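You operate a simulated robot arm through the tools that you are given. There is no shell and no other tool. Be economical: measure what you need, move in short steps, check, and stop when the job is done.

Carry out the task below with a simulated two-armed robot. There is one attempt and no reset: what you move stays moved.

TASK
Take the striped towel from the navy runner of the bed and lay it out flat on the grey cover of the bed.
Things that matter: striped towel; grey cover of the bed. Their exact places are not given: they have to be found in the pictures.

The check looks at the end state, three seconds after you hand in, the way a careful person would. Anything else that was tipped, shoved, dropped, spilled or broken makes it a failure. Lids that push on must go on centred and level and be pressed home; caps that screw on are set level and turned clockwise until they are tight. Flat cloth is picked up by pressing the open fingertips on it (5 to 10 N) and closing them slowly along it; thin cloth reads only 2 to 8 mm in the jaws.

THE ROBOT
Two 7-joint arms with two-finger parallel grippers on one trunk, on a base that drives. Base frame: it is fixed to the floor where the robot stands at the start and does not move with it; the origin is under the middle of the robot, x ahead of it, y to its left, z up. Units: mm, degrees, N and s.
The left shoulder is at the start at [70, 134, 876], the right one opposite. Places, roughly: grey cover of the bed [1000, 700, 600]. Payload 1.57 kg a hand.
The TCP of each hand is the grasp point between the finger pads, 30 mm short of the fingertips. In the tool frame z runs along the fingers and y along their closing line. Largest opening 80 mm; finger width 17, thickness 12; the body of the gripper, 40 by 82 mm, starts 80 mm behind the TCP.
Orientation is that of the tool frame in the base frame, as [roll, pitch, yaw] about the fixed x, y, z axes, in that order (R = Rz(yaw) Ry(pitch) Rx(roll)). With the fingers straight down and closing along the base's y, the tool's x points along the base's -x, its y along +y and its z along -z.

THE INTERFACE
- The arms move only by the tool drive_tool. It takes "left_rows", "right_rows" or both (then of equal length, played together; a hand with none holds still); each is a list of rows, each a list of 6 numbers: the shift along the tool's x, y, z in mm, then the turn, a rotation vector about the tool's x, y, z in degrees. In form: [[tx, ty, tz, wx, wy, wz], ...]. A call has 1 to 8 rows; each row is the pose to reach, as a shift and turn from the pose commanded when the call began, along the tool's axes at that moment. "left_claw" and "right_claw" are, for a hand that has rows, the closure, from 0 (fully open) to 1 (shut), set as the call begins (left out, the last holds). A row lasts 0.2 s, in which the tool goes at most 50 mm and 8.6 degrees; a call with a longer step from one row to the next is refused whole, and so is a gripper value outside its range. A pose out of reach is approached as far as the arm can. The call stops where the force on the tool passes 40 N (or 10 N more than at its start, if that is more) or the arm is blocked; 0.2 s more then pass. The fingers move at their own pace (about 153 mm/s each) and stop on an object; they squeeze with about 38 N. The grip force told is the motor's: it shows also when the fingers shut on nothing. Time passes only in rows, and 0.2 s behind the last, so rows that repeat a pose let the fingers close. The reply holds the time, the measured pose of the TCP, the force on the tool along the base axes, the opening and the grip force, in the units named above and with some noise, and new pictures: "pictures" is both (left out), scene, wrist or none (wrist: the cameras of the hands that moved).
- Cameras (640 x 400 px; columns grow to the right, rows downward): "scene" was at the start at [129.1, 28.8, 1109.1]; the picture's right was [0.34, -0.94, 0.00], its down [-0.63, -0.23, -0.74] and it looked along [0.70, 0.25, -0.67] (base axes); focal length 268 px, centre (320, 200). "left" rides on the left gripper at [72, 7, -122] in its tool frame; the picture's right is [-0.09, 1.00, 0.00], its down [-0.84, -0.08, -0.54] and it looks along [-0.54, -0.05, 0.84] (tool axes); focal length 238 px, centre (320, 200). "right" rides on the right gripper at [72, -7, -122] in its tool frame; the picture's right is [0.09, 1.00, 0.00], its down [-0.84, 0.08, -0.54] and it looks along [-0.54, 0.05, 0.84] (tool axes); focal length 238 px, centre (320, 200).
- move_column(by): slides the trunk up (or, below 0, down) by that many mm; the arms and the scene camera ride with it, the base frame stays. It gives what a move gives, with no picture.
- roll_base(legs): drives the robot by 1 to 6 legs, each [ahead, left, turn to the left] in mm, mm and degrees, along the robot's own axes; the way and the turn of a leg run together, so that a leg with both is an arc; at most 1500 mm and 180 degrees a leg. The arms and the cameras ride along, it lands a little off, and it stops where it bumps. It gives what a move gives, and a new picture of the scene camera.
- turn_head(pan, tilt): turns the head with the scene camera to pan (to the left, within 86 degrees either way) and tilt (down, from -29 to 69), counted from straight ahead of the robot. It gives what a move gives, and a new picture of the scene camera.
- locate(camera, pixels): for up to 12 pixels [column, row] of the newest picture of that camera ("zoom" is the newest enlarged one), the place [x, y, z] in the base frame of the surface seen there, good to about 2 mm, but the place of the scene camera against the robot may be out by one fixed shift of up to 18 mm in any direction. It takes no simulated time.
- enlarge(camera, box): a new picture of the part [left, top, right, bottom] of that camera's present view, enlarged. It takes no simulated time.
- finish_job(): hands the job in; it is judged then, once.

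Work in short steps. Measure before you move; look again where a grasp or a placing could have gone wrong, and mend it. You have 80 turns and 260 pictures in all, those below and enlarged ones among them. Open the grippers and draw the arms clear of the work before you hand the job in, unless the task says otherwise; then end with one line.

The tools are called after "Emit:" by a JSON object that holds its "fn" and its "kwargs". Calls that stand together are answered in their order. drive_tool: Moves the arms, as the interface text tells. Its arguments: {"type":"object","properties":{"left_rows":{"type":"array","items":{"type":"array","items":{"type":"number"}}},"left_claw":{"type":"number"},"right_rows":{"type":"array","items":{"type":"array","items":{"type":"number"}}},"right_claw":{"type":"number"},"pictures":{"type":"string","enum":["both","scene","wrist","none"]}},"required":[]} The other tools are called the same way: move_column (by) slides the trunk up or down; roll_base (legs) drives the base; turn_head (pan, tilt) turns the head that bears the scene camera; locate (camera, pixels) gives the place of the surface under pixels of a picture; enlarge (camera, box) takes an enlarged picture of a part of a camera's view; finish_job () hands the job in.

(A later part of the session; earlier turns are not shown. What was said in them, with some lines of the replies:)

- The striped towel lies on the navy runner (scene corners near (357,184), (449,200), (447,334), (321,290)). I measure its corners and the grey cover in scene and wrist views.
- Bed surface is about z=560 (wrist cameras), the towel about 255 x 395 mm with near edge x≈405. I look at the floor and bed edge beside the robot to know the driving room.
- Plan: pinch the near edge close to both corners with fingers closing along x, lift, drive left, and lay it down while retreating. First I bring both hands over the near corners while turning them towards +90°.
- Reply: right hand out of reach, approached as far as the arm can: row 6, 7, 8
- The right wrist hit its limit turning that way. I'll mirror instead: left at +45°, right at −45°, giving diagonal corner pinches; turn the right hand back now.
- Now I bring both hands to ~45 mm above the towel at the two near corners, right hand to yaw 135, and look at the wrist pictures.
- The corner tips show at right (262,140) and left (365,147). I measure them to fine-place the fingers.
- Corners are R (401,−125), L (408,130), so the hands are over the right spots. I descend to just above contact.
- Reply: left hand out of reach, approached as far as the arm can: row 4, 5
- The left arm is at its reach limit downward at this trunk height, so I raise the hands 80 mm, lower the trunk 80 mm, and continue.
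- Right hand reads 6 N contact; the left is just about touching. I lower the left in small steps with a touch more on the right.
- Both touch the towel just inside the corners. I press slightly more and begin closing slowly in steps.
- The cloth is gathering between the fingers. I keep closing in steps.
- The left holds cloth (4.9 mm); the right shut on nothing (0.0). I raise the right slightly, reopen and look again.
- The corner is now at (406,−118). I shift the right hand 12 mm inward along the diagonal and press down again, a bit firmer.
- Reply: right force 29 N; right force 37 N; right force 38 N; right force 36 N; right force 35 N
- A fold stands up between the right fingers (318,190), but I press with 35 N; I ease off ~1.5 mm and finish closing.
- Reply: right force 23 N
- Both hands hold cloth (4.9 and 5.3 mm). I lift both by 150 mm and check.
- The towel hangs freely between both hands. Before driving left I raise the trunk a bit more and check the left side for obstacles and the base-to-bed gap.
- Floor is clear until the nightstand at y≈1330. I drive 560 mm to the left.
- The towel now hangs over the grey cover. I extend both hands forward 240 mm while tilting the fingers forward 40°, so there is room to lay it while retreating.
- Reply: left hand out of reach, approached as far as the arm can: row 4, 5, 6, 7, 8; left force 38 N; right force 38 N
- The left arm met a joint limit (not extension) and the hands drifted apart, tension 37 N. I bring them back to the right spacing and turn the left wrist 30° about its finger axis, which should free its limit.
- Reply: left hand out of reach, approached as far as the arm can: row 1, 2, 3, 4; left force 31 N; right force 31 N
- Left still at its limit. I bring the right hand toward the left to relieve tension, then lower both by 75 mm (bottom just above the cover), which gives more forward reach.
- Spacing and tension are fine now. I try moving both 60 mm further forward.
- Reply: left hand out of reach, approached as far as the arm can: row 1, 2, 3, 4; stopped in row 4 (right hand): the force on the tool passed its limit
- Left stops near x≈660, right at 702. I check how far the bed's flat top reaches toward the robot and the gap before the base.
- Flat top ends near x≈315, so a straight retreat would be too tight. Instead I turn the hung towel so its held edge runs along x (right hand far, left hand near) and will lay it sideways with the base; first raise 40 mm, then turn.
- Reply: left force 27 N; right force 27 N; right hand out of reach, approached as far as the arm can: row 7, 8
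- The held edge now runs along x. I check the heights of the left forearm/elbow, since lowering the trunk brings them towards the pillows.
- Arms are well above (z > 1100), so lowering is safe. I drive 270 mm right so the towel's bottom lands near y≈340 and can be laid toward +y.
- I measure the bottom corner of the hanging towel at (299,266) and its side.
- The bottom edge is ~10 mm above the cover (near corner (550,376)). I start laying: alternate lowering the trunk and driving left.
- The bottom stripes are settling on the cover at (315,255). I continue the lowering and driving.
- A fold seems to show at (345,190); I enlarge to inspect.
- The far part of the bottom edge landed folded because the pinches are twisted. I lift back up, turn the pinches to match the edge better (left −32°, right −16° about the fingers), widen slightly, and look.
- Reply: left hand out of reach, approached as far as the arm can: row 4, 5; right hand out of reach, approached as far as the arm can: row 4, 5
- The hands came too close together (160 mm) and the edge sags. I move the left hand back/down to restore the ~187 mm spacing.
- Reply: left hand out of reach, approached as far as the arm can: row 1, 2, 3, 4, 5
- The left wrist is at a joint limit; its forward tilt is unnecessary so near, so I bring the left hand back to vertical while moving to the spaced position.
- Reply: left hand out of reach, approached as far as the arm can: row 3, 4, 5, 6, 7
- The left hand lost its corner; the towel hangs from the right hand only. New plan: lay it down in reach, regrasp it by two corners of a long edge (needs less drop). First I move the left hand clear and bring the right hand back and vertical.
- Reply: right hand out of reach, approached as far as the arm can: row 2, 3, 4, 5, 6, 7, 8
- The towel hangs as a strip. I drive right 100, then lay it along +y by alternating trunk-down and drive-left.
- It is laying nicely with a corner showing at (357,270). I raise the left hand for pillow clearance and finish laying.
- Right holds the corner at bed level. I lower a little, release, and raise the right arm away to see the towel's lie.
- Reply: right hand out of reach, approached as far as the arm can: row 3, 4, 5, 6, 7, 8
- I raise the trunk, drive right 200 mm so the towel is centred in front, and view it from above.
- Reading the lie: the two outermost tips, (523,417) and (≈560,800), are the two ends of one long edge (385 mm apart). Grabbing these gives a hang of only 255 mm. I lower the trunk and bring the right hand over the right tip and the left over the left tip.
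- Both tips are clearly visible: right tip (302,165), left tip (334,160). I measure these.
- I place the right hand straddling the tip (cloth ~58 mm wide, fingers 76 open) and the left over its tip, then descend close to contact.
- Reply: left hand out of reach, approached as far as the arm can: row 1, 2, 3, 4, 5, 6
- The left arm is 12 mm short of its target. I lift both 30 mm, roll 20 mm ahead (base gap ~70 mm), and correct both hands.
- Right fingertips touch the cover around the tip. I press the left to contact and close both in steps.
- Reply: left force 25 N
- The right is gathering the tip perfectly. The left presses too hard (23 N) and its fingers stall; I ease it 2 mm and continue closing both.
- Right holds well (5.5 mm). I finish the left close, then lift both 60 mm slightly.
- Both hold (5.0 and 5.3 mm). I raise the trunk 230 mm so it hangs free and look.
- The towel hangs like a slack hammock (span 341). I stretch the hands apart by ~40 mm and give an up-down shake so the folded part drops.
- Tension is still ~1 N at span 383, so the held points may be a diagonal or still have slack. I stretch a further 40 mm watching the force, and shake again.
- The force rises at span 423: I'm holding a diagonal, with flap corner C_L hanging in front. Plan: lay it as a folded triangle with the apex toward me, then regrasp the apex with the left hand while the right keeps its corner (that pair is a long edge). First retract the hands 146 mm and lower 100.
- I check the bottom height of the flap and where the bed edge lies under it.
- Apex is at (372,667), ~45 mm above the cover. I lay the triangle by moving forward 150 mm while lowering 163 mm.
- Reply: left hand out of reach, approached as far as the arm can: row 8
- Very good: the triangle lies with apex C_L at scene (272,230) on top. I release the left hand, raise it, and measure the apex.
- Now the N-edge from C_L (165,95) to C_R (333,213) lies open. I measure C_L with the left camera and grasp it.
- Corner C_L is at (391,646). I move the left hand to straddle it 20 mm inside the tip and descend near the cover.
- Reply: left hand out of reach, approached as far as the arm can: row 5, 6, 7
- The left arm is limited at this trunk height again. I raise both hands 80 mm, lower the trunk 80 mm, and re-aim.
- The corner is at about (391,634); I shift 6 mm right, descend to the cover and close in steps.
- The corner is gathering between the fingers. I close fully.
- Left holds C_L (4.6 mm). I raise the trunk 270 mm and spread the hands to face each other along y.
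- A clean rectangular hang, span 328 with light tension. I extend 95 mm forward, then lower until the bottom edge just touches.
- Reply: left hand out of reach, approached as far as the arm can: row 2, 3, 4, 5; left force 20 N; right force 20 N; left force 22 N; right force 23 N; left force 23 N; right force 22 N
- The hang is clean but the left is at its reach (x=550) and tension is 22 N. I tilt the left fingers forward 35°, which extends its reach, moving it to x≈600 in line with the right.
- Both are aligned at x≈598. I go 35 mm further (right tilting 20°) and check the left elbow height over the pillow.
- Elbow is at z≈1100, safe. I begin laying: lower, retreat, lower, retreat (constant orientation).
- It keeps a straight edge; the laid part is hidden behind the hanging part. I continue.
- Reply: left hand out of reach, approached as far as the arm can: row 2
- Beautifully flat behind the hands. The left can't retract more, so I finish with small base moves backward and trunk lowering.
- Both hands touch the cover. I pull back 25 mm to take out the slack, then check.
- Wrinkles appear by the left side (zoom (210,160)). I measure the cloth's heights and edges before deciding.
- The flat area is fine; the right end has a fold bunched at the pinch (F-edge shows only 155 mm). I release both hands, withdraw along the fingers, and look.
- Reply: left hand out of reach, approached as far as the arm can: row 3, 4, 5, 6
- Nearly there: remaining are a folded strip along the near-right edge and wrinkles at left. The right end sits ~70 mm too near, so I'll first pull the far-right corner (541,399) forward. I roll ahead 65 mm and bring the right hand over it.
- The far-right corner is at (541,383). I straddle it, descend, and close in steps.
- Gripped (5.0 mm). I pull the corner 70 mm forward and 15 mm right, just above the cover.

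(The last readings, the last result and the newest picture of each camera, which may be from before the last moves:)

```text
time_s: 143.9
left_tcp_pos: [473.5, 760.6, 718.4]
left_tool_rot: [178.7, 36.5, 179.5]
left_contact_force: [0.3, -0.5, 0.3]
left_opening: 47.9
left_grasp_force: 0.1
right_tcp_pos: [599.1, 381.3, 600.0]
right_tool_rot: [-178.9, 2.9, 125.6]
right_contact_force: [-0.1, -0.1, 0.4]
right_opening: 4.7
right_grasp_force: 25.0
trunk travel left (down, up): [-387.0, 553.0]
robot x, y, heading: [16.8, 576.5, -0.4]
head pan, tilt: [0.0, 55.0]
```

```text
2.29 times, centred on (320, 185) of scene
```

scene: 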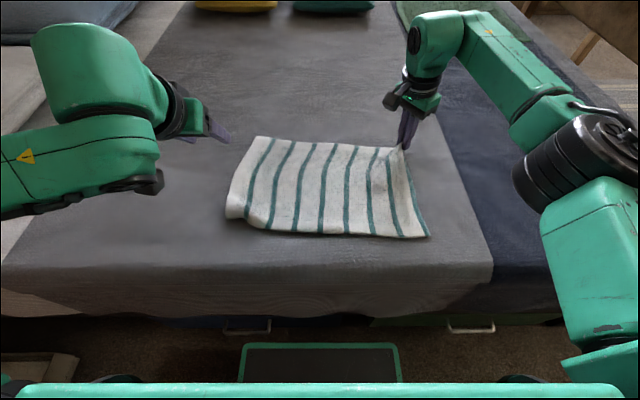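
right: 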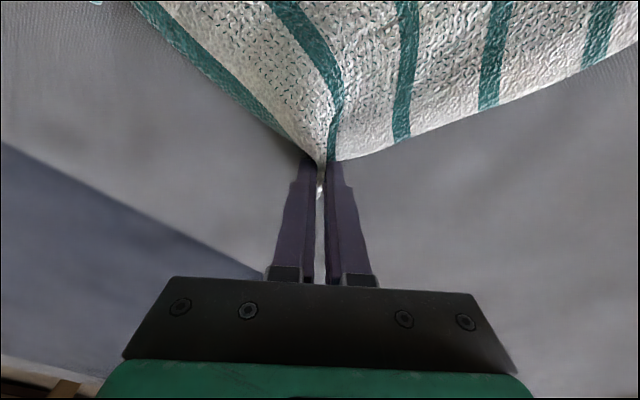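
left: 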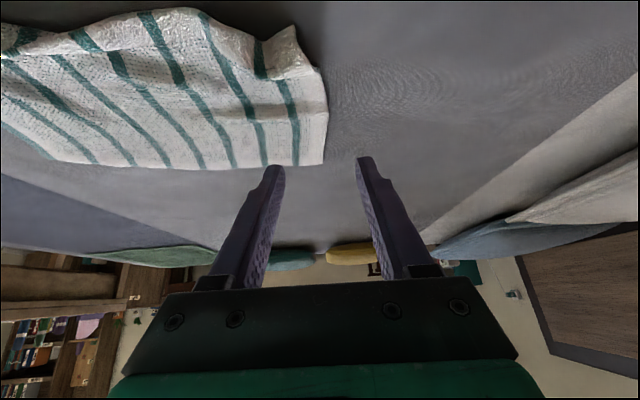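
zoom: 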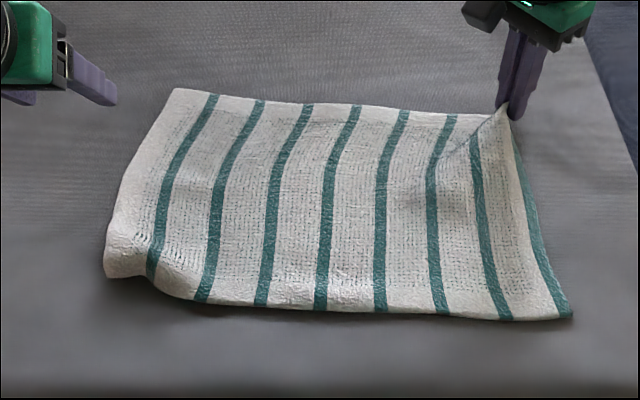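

Excellent — the pull opened the fold; the towel is almost fully flat. I lower, release the right hand and withdraw it.

Emit:
{"fn": "drive_tool", "kwargs": {"right_rows": [[0, 0, 4, 0, 0, 0], [0, 0, 6, 0, 0, 0]], "pictures": "none"}}

Emit:
{"fn": "drive_tool", "kwargs": {"right_rows": [[0, 0, 0, 0, 0, 0], [0, 0, -1, 0, 0, 0], [0, 0, -30, 0, 0, 0], [0, 0, -60, 0, 0, 0], [20, -20, -90, 0, 0, 0], [20, -60, -120, 0, 0, 0]], "right_claw": 0.4, "pictures": "scene"}}

Emit:
{"fn": "enlarge", "kwargs": {"camera": "scene", "box": [180, 100, 460, 270]}}

Emit:
{"fn": "locate", "kwargs": {"camera": "scene", "pixels": [[230, 215], [235, 205], [250, 212], [255, 140], [402, 148], [428, 236], [330, 190], [262, 228], [395, 165], [340, 234]]}}

```text
time_s: 144.5
left_tcp_pos: [473.1, 761.0, 718.5]
left_tool_rot: [178.9, 36.5, 179.4]
left_contact_force: [0.7, -0.7, 0.1]
left_opening: 48.0
left_grasp_force: 0.1
right_tcp_pos: [599.1, 380.7, 594.5]
right_tool_rot: [-178.9, 2.9, 125.5]
right_contact_force: [-0.5, -0.1, 2.1]
right_opening: 4.9
right_grasp_force: 25.1
trunk travel left (down, up): [-387.0, 553.0]
robot x, y, heading: [17.6, 575.8, -0.4]
head pan, tilt: [0.0, 55.0]
```

```text
time_s: 145.9
left_tcp_pos: [471.4, 760.3, 719.4]
left_tool_rot: [178.7, 36.5, 179.4]
left_contact_force: [-0.7, -0.9, -0.3]
left_opening: 48.1
left_grasp_force: 0.1
right_tcp_pos: [538.0, 369.2, 714.3]
right_tool_rot: [-178.9, 2.9, 125.4]
right_contact_force: [-0.4, -0.5, -0.5]
right_opening: 47.9
right_grasp_force: 0.0
trunk travel left (down, up): [-387.0, 553.0]
robot x, y, heading: [15.0, 575.5, -0.6]
head pan, tilt: [0.0, 55.0]
```

scene: 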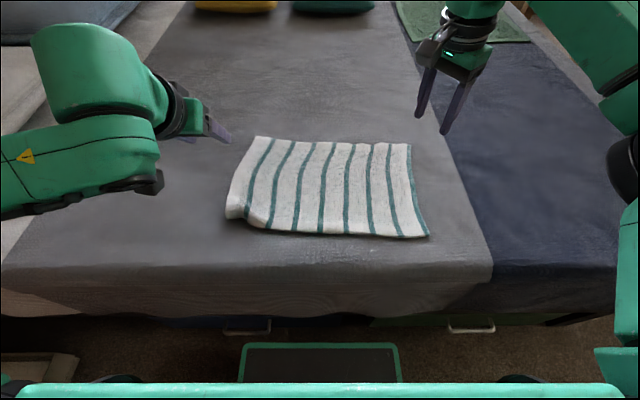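

```text
2.29 times, centred on (320, 185) of scene
```

zoom: 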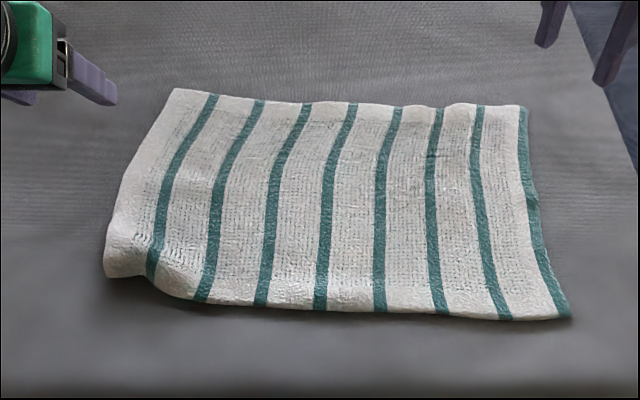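

```text
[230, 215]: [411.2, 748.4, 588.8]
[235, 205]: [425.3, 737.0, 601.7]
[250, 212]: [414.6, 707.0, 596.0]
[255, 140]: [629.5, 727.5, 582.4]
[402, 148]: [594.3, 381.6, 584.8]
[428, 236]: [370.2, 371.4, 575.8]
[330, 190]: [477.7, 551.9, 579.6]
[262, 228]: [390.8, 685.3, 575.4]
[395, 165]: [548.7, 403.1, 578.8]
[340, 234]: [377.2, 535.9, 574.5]
```

Only the near-left corner has a 20 mm high hump at (425,737). I bring the left hand upright over it, turned −45°, to tug that corner outward.

Emit:
{"fn": "drive_tool", "kwargs": {"left_rows": [[15, -3, 0, 0, 7.3, 0], [30, -6, 4, 0, 14.6, 0], [45, -9, 8, 0, 21.9, 0], [60, -12, 13, 0, 29.2, 0], [75, -15, 17, 0, 36.5, 0], [75, -15, 17, 0, 36.5, 0]], "left_claw": 0.04, "pictures": "none"}}

Emit:
{"fn": "drive_tool", "kwargs": {"left_rows": [[0, 0, 0, 0, 0, 7.5], [0, 0, 0, 0, 0, 15], [0, 0, 0, 0, 0, 22.5], [0, 0, 0, 0, 0, 30], [0, 0, 0, 0, 0, 37.5], [0, 0, 0, 0, 0, 45]], "pictures": "wrist"}}

```text
time_s: 147.3
left_tcp_pos: [421.7, 747.6, 660.4]
left_tool_rot: [179.1, 0.0, -179.7]
left_contact_force: [-0.7, -0.1, 0.6]
left_opening: 76.6
left_grasp_force: 0.1
right_tcp_pos: [538.7, 370.0, 712.6]
right_tool_rot: [-178.9, 2.9, 125.6]
right_contact_force: [-0.4, -0.3, -0.1]
right_opening: 48.0
right_grasp_force: 0.1
trunk travel left (down, up): [-387.0, 553.0]
robot x, y, heading: [18.0, 578.0, -0.4]
head pan, tilt: [0.0, 55.0]
```

```text
time_s: 148.7
left_tcp_pos: [422.5, 746.2, 661.9]
left_tool_rot: [179.3, -0.7, 135.0]
left_contact_force: [-1.2, 0.0, 0.3]
left_opening: 76.8
left_grasp_force: 0.1
right_tcp_pos: [539.1, 368.5, 713.1]
right_tool_rot: [-178.9, 2.8, 125.4]
right_contact_force: [0.4, 0.2, 0.9]
right_opening: 48.0
right_grasp_force: 0.1
trunk travel left (down, up): [-387.0, 553.0]
robot x, y, heading: [14.7, 576.3, -0.2]
head pan, tilt: [0.0, 55.0]
5 turns are left
```

left: 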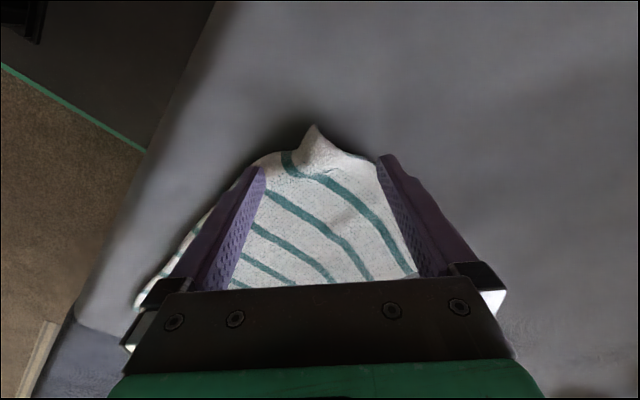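

Few turns remain. The corner tip is at ≈(409,754); I straddle it, close, and pull it 27 mm toward me in one go, then look.

Emit:
{"fn": "drive_tool", "kwargs": {"left_rows": [[-4, -4, 20, 0, 0, 0], [-4, -4, 40, 0, 0, 0], [-4, -4, 55, 0, 0, 0], [-4, -4, 64, 0, 0, 0], [-4, -4, 68, 0, 0, 0], [-4, -4, 68.5, 0, 0, 0]], "pictures": "none"}}

Emit:
{"fn": "drive_tool", "kwargs": {"left_rows": [[0, 0, 0, 0, 0, 0], [0, 0, 0, 0, 0, 0]], "left_claw": 0.5, "pictures": "none"}}

Emit:
{"fn": "drive_tool", "kwargs": {"left_rows": [[0, 0, 0, 0, 0, 0], [0, 0, 0, 0, 0, 0]], "left_claw": 0.8, "pictures": "none"}}

Emit:
{"fn": "drive_tool", "kwargs": {"left_rows": [[0, 0, 0, 0, 0, 0], [0, 0, 0, 0, 0, 0], [0, 0, 0, 0, 0, 0]], "left_claw": 1.0, "pictures": "none"}}

Emit:
{"fn": "drive_tool", "kwargs": {"left_rows": [[0, 0, -3, 0, 0, 0], [7, -6, -3, 0, 0, 0], [14, -12, -3, 0, 0, 0], [20, -18, -3, 0, 0, 0], [20, -18, 0, 0, 0, 0]], "pictures": "both"}}

Emit:
{"fn": "enlarge", "kwargs": {"camera": "scene", "box": [180, 100, 460, 270]}}

```text
time_s: 150.1
left_tcp_pos: [420.7, 742.6, 592.1]
left_tool_rot: [179.2, -0.7, 135.2]
left_contact_force: [0.7, -1.1, 8.8]
left_opening: 77.2
left_grasp_force: 0.0
right_tcp_pos: [538.2, 369.5, 713.2]
right_tool_rot: [-178.8, 2.9, 125.6]
right_contact_force: [0.9, -0.4, -0.1]
right_opening: 48.1
right_grasp_force: 0.1
trunk travel left (down, up): [-387.0, 553.0]
robot x, y, heading: [17.2, 578.9, -0.2]
head pan, tilt: [0.0, 55.0]
```

```text
time_s: 150.7
left_tcp_pos: [419.7, 742.8, 592.9]
left_tool_rot: [179.2, -0.7, 135.2]
left_contact_force: [0.1, -0.1, 8.8]
left_opening: 39.0
left_grasp_force: 0.0
right_tcp_pos: [538.6, 368.5, 712.3]
right_tool_rot: [-179.0, 2.9, 125.6]
right_contact_force: [0.4, -0.5, 0.9]
right_opening: 48.0
right_grasp_force: 0.0
trunk travel left (down, up): [-387.0, 553.0]
robot x, y, heading: [13.9, 574.9, -0.5]
head pan, tilt: [0.0, 55.0]
```

```text
time_s: 151.3
left_tcp_pos: [420.9, 742.4, 592.7]
left_tool_rot: [179.3, -0.7, 135.2]
left_contact_force: [-1.4, 0.2, 8.5]
left_opening: 16.3
left_grasp_force: 0.0
right_tcp_pos: [539.2, 369.8, 712.2]
right_tool_rot: [-178.9, 2.9, 125.6]
right_contact_force: [-0.3, 0.3, -0.3]
right_opening: 48.0
right_grasp_force: 0.0
trunk travel left (down, up): [-387.0, 553.0]
robot x, y, heading: [14.6, 576.0, -0.4]
head pan, tilt: [0.0, 55.0]
```

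```text
time_s: 152.1
left_tcp_pos: [420.8, 743.4, 593.3]
left_tool_rot: [179.3, -0.7, 135.2]
left_contact_force: [-1.8, -0.7, 7.3]
left_opening: 3.1
left_grasp_force: 23.8
right_tcp_pos: [539.0, 368.9, 713.2]
right_tool_rot: [-178.8, 2.9, 125.5]
right_contact_force: [0.2, 0.2, 0.1]
right_opening: 48.0
right_grasp_force: 0.1
trunk travel left (down, up): [-387.0, 553.0]
robot x, y, heading: [13.9, 578.4, -0.2]
head pan, tilt: [0.0, 55.0]
```

```text
time_s: 153.3
left_tcp_pos: [394.7, 743.8, 593.3]
left_tool_rot: [179.1, -0.7, 135.3]
left_contact_force: [0.1, 1.3, 1.9]
left_opening: 2.9
left_grasp_force: 24.0
right_tcp_pos: [539.3, 368.9, 713.3]
right_tool_rot: [-178.9, 2.9, 125.6]
right_contact_force: [-0.6, 0.3, -0.2]
right_opening: 47.9
right_grasp_force: 0.0
trunk travel left (down, up): [-387.0, 553.0]
robot x, y, heading: [18.5, 578.5, -0.4]
head pan, tilt: [0.0, 55.0]
```

scene: 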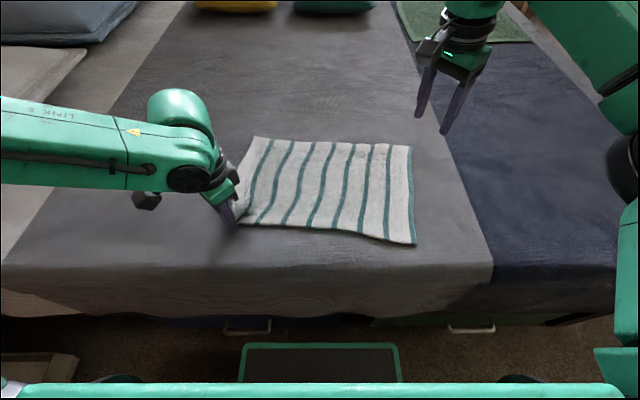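
left: 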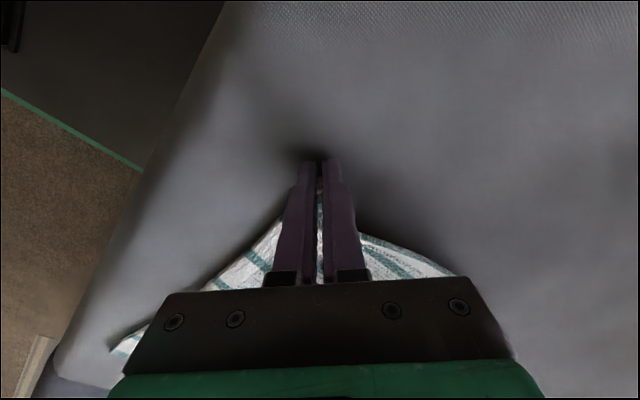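

```text
2.29 times, centred on (320, 185) of scene
4 turns are left
```

zoom: 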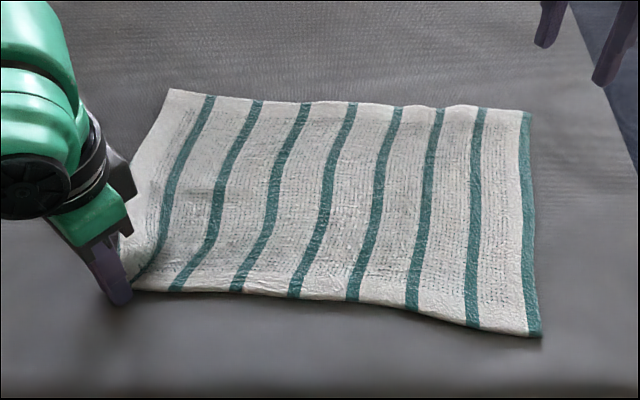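

The pull worked; the towel is flat. I open the left hand, lift it straight up, draw both arms clear, and view the result.

Emit:
{"fn": "drive_tool", "kwargs": {"left_rows": [[0, 0, 0, 0, 0, 0], [0, 0, 0, 0, 0, 0], [0, 0, -10, 0, 0, 0], [0, 0, -35, 0, 0, 0], [0, 0, -70, 0, 0, 0], [0, 0, -105, 0, 0, 0], [15, 15, -130, 0, 0, 0], [40, 40, -150, 0, 0, 0]], "left_claw": 0.25, "pictures": "none"}}

Emit:
{"fn": "move_column", "kwargs": {"by": 200}}

Emit:
{"fn": "turn_head", "kwargs": {"pan": 0, "tilt": 58}}

Emit:
{"fn": "enlarge", "kwargs": {"camera": "scene", "box": [180, 110, 460, 280]}}

```text
time_s: 155.1
left_tcp_pos: [396.1, 799.4, 742.4]
left_tool_rot: [179.4, -0.7, 135.1]
left_contact_force: [0.2, 0.7, -0.1]
left_opening: 59.8
left_grasp_force: 0.1
right_tcp_pos: [537.6, 369.0, 712.8]
right_tool_rot: [-178.9, 2.9, 125.6]
right_contact_force: [-0.2, 0.4, 0.4]
right_opening: 48.1
right_grasp_force: 0.0
trunk travel left (down, up): [-387.0, 553.0]
robot x, y, heading: [18.7, 578.0, -0.3]
head pan, tilt: [0.0, 55.0]
```

```text
time_s: 157.3
left_tcp_pos: [396.2, 798.9, 943.2]
left_tool_rot: [179.2, -0.7, 135.2]
left_contact_force: [-0.2, 0.0, 0.2]
left_opening: 59.8
left_grasp_force: 0.1
right_tcp_pos: [539.7, 368.7, 911.4]
right_tool_rot: [-179.0, 2.9, 125.6]
right_contact_force: [0.3, 0.2, -0.1]
right_opening: 47.9
right_grasp_force: 0.1
trunk travel left (down, up): [-587.0, 353.0]
robot x, y, heading: [17.2, 575.7, -0.3]
head pan, tilt: [0.0, 55.0]
```

```text
time_s: 157.9
left_tcp_pos: [395.8, 798.7, 943.2]
left_tool_rot: [179.3, -0.7, 135.2]
left_contact_force: [1.0, -0.9, 0.8]
left_opening: 60.1
left_grasp_force: 0.0
right_tcp_pos: [537.6, 369.4, 912.1]
right_tool_rot: [-178.9, 2.9, 125.6]
right_contact_force: [0.2, -0.1, 0.5]
right_opening: 48.1
right_grasp_force: 0.1
trunk travel left (down, up): [-587.0, 353.0]
robot x, y, heading: [17.2, 580.0, -0.4]
head pan, tilt: [0.0, 58.0]
```

scene: 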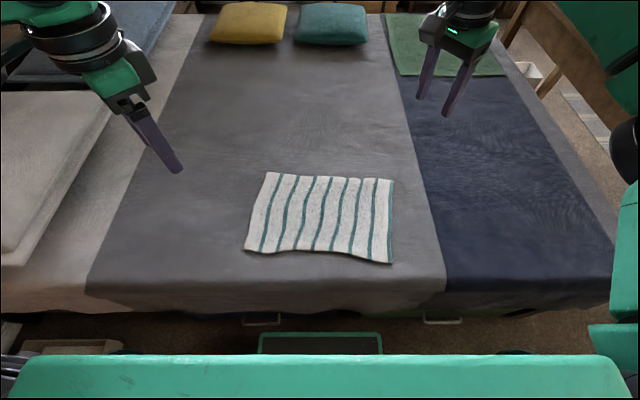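

```text
2.29 times, centred on (320, 195) of scene
3 turns are left
```

zoom: 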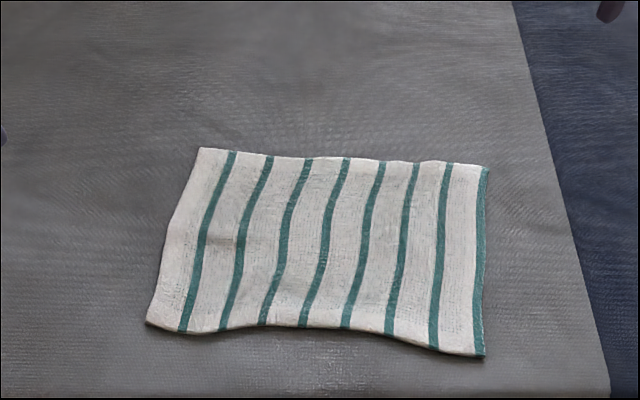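

The towel lies flat and single-layered, wholly on the grey cover and off the navy runner. Grippers are open and arms are clear, so I hand in.

Emit:
{"fn": "finish_job", "kwargs": {}}

```text
The job is handed in.
```

The striped towel is off the navy runner and lying flat, in a single layer, on the grey cover. I saw nothing else moved in the final view. It took one dropped corner and a regrasp to get there.
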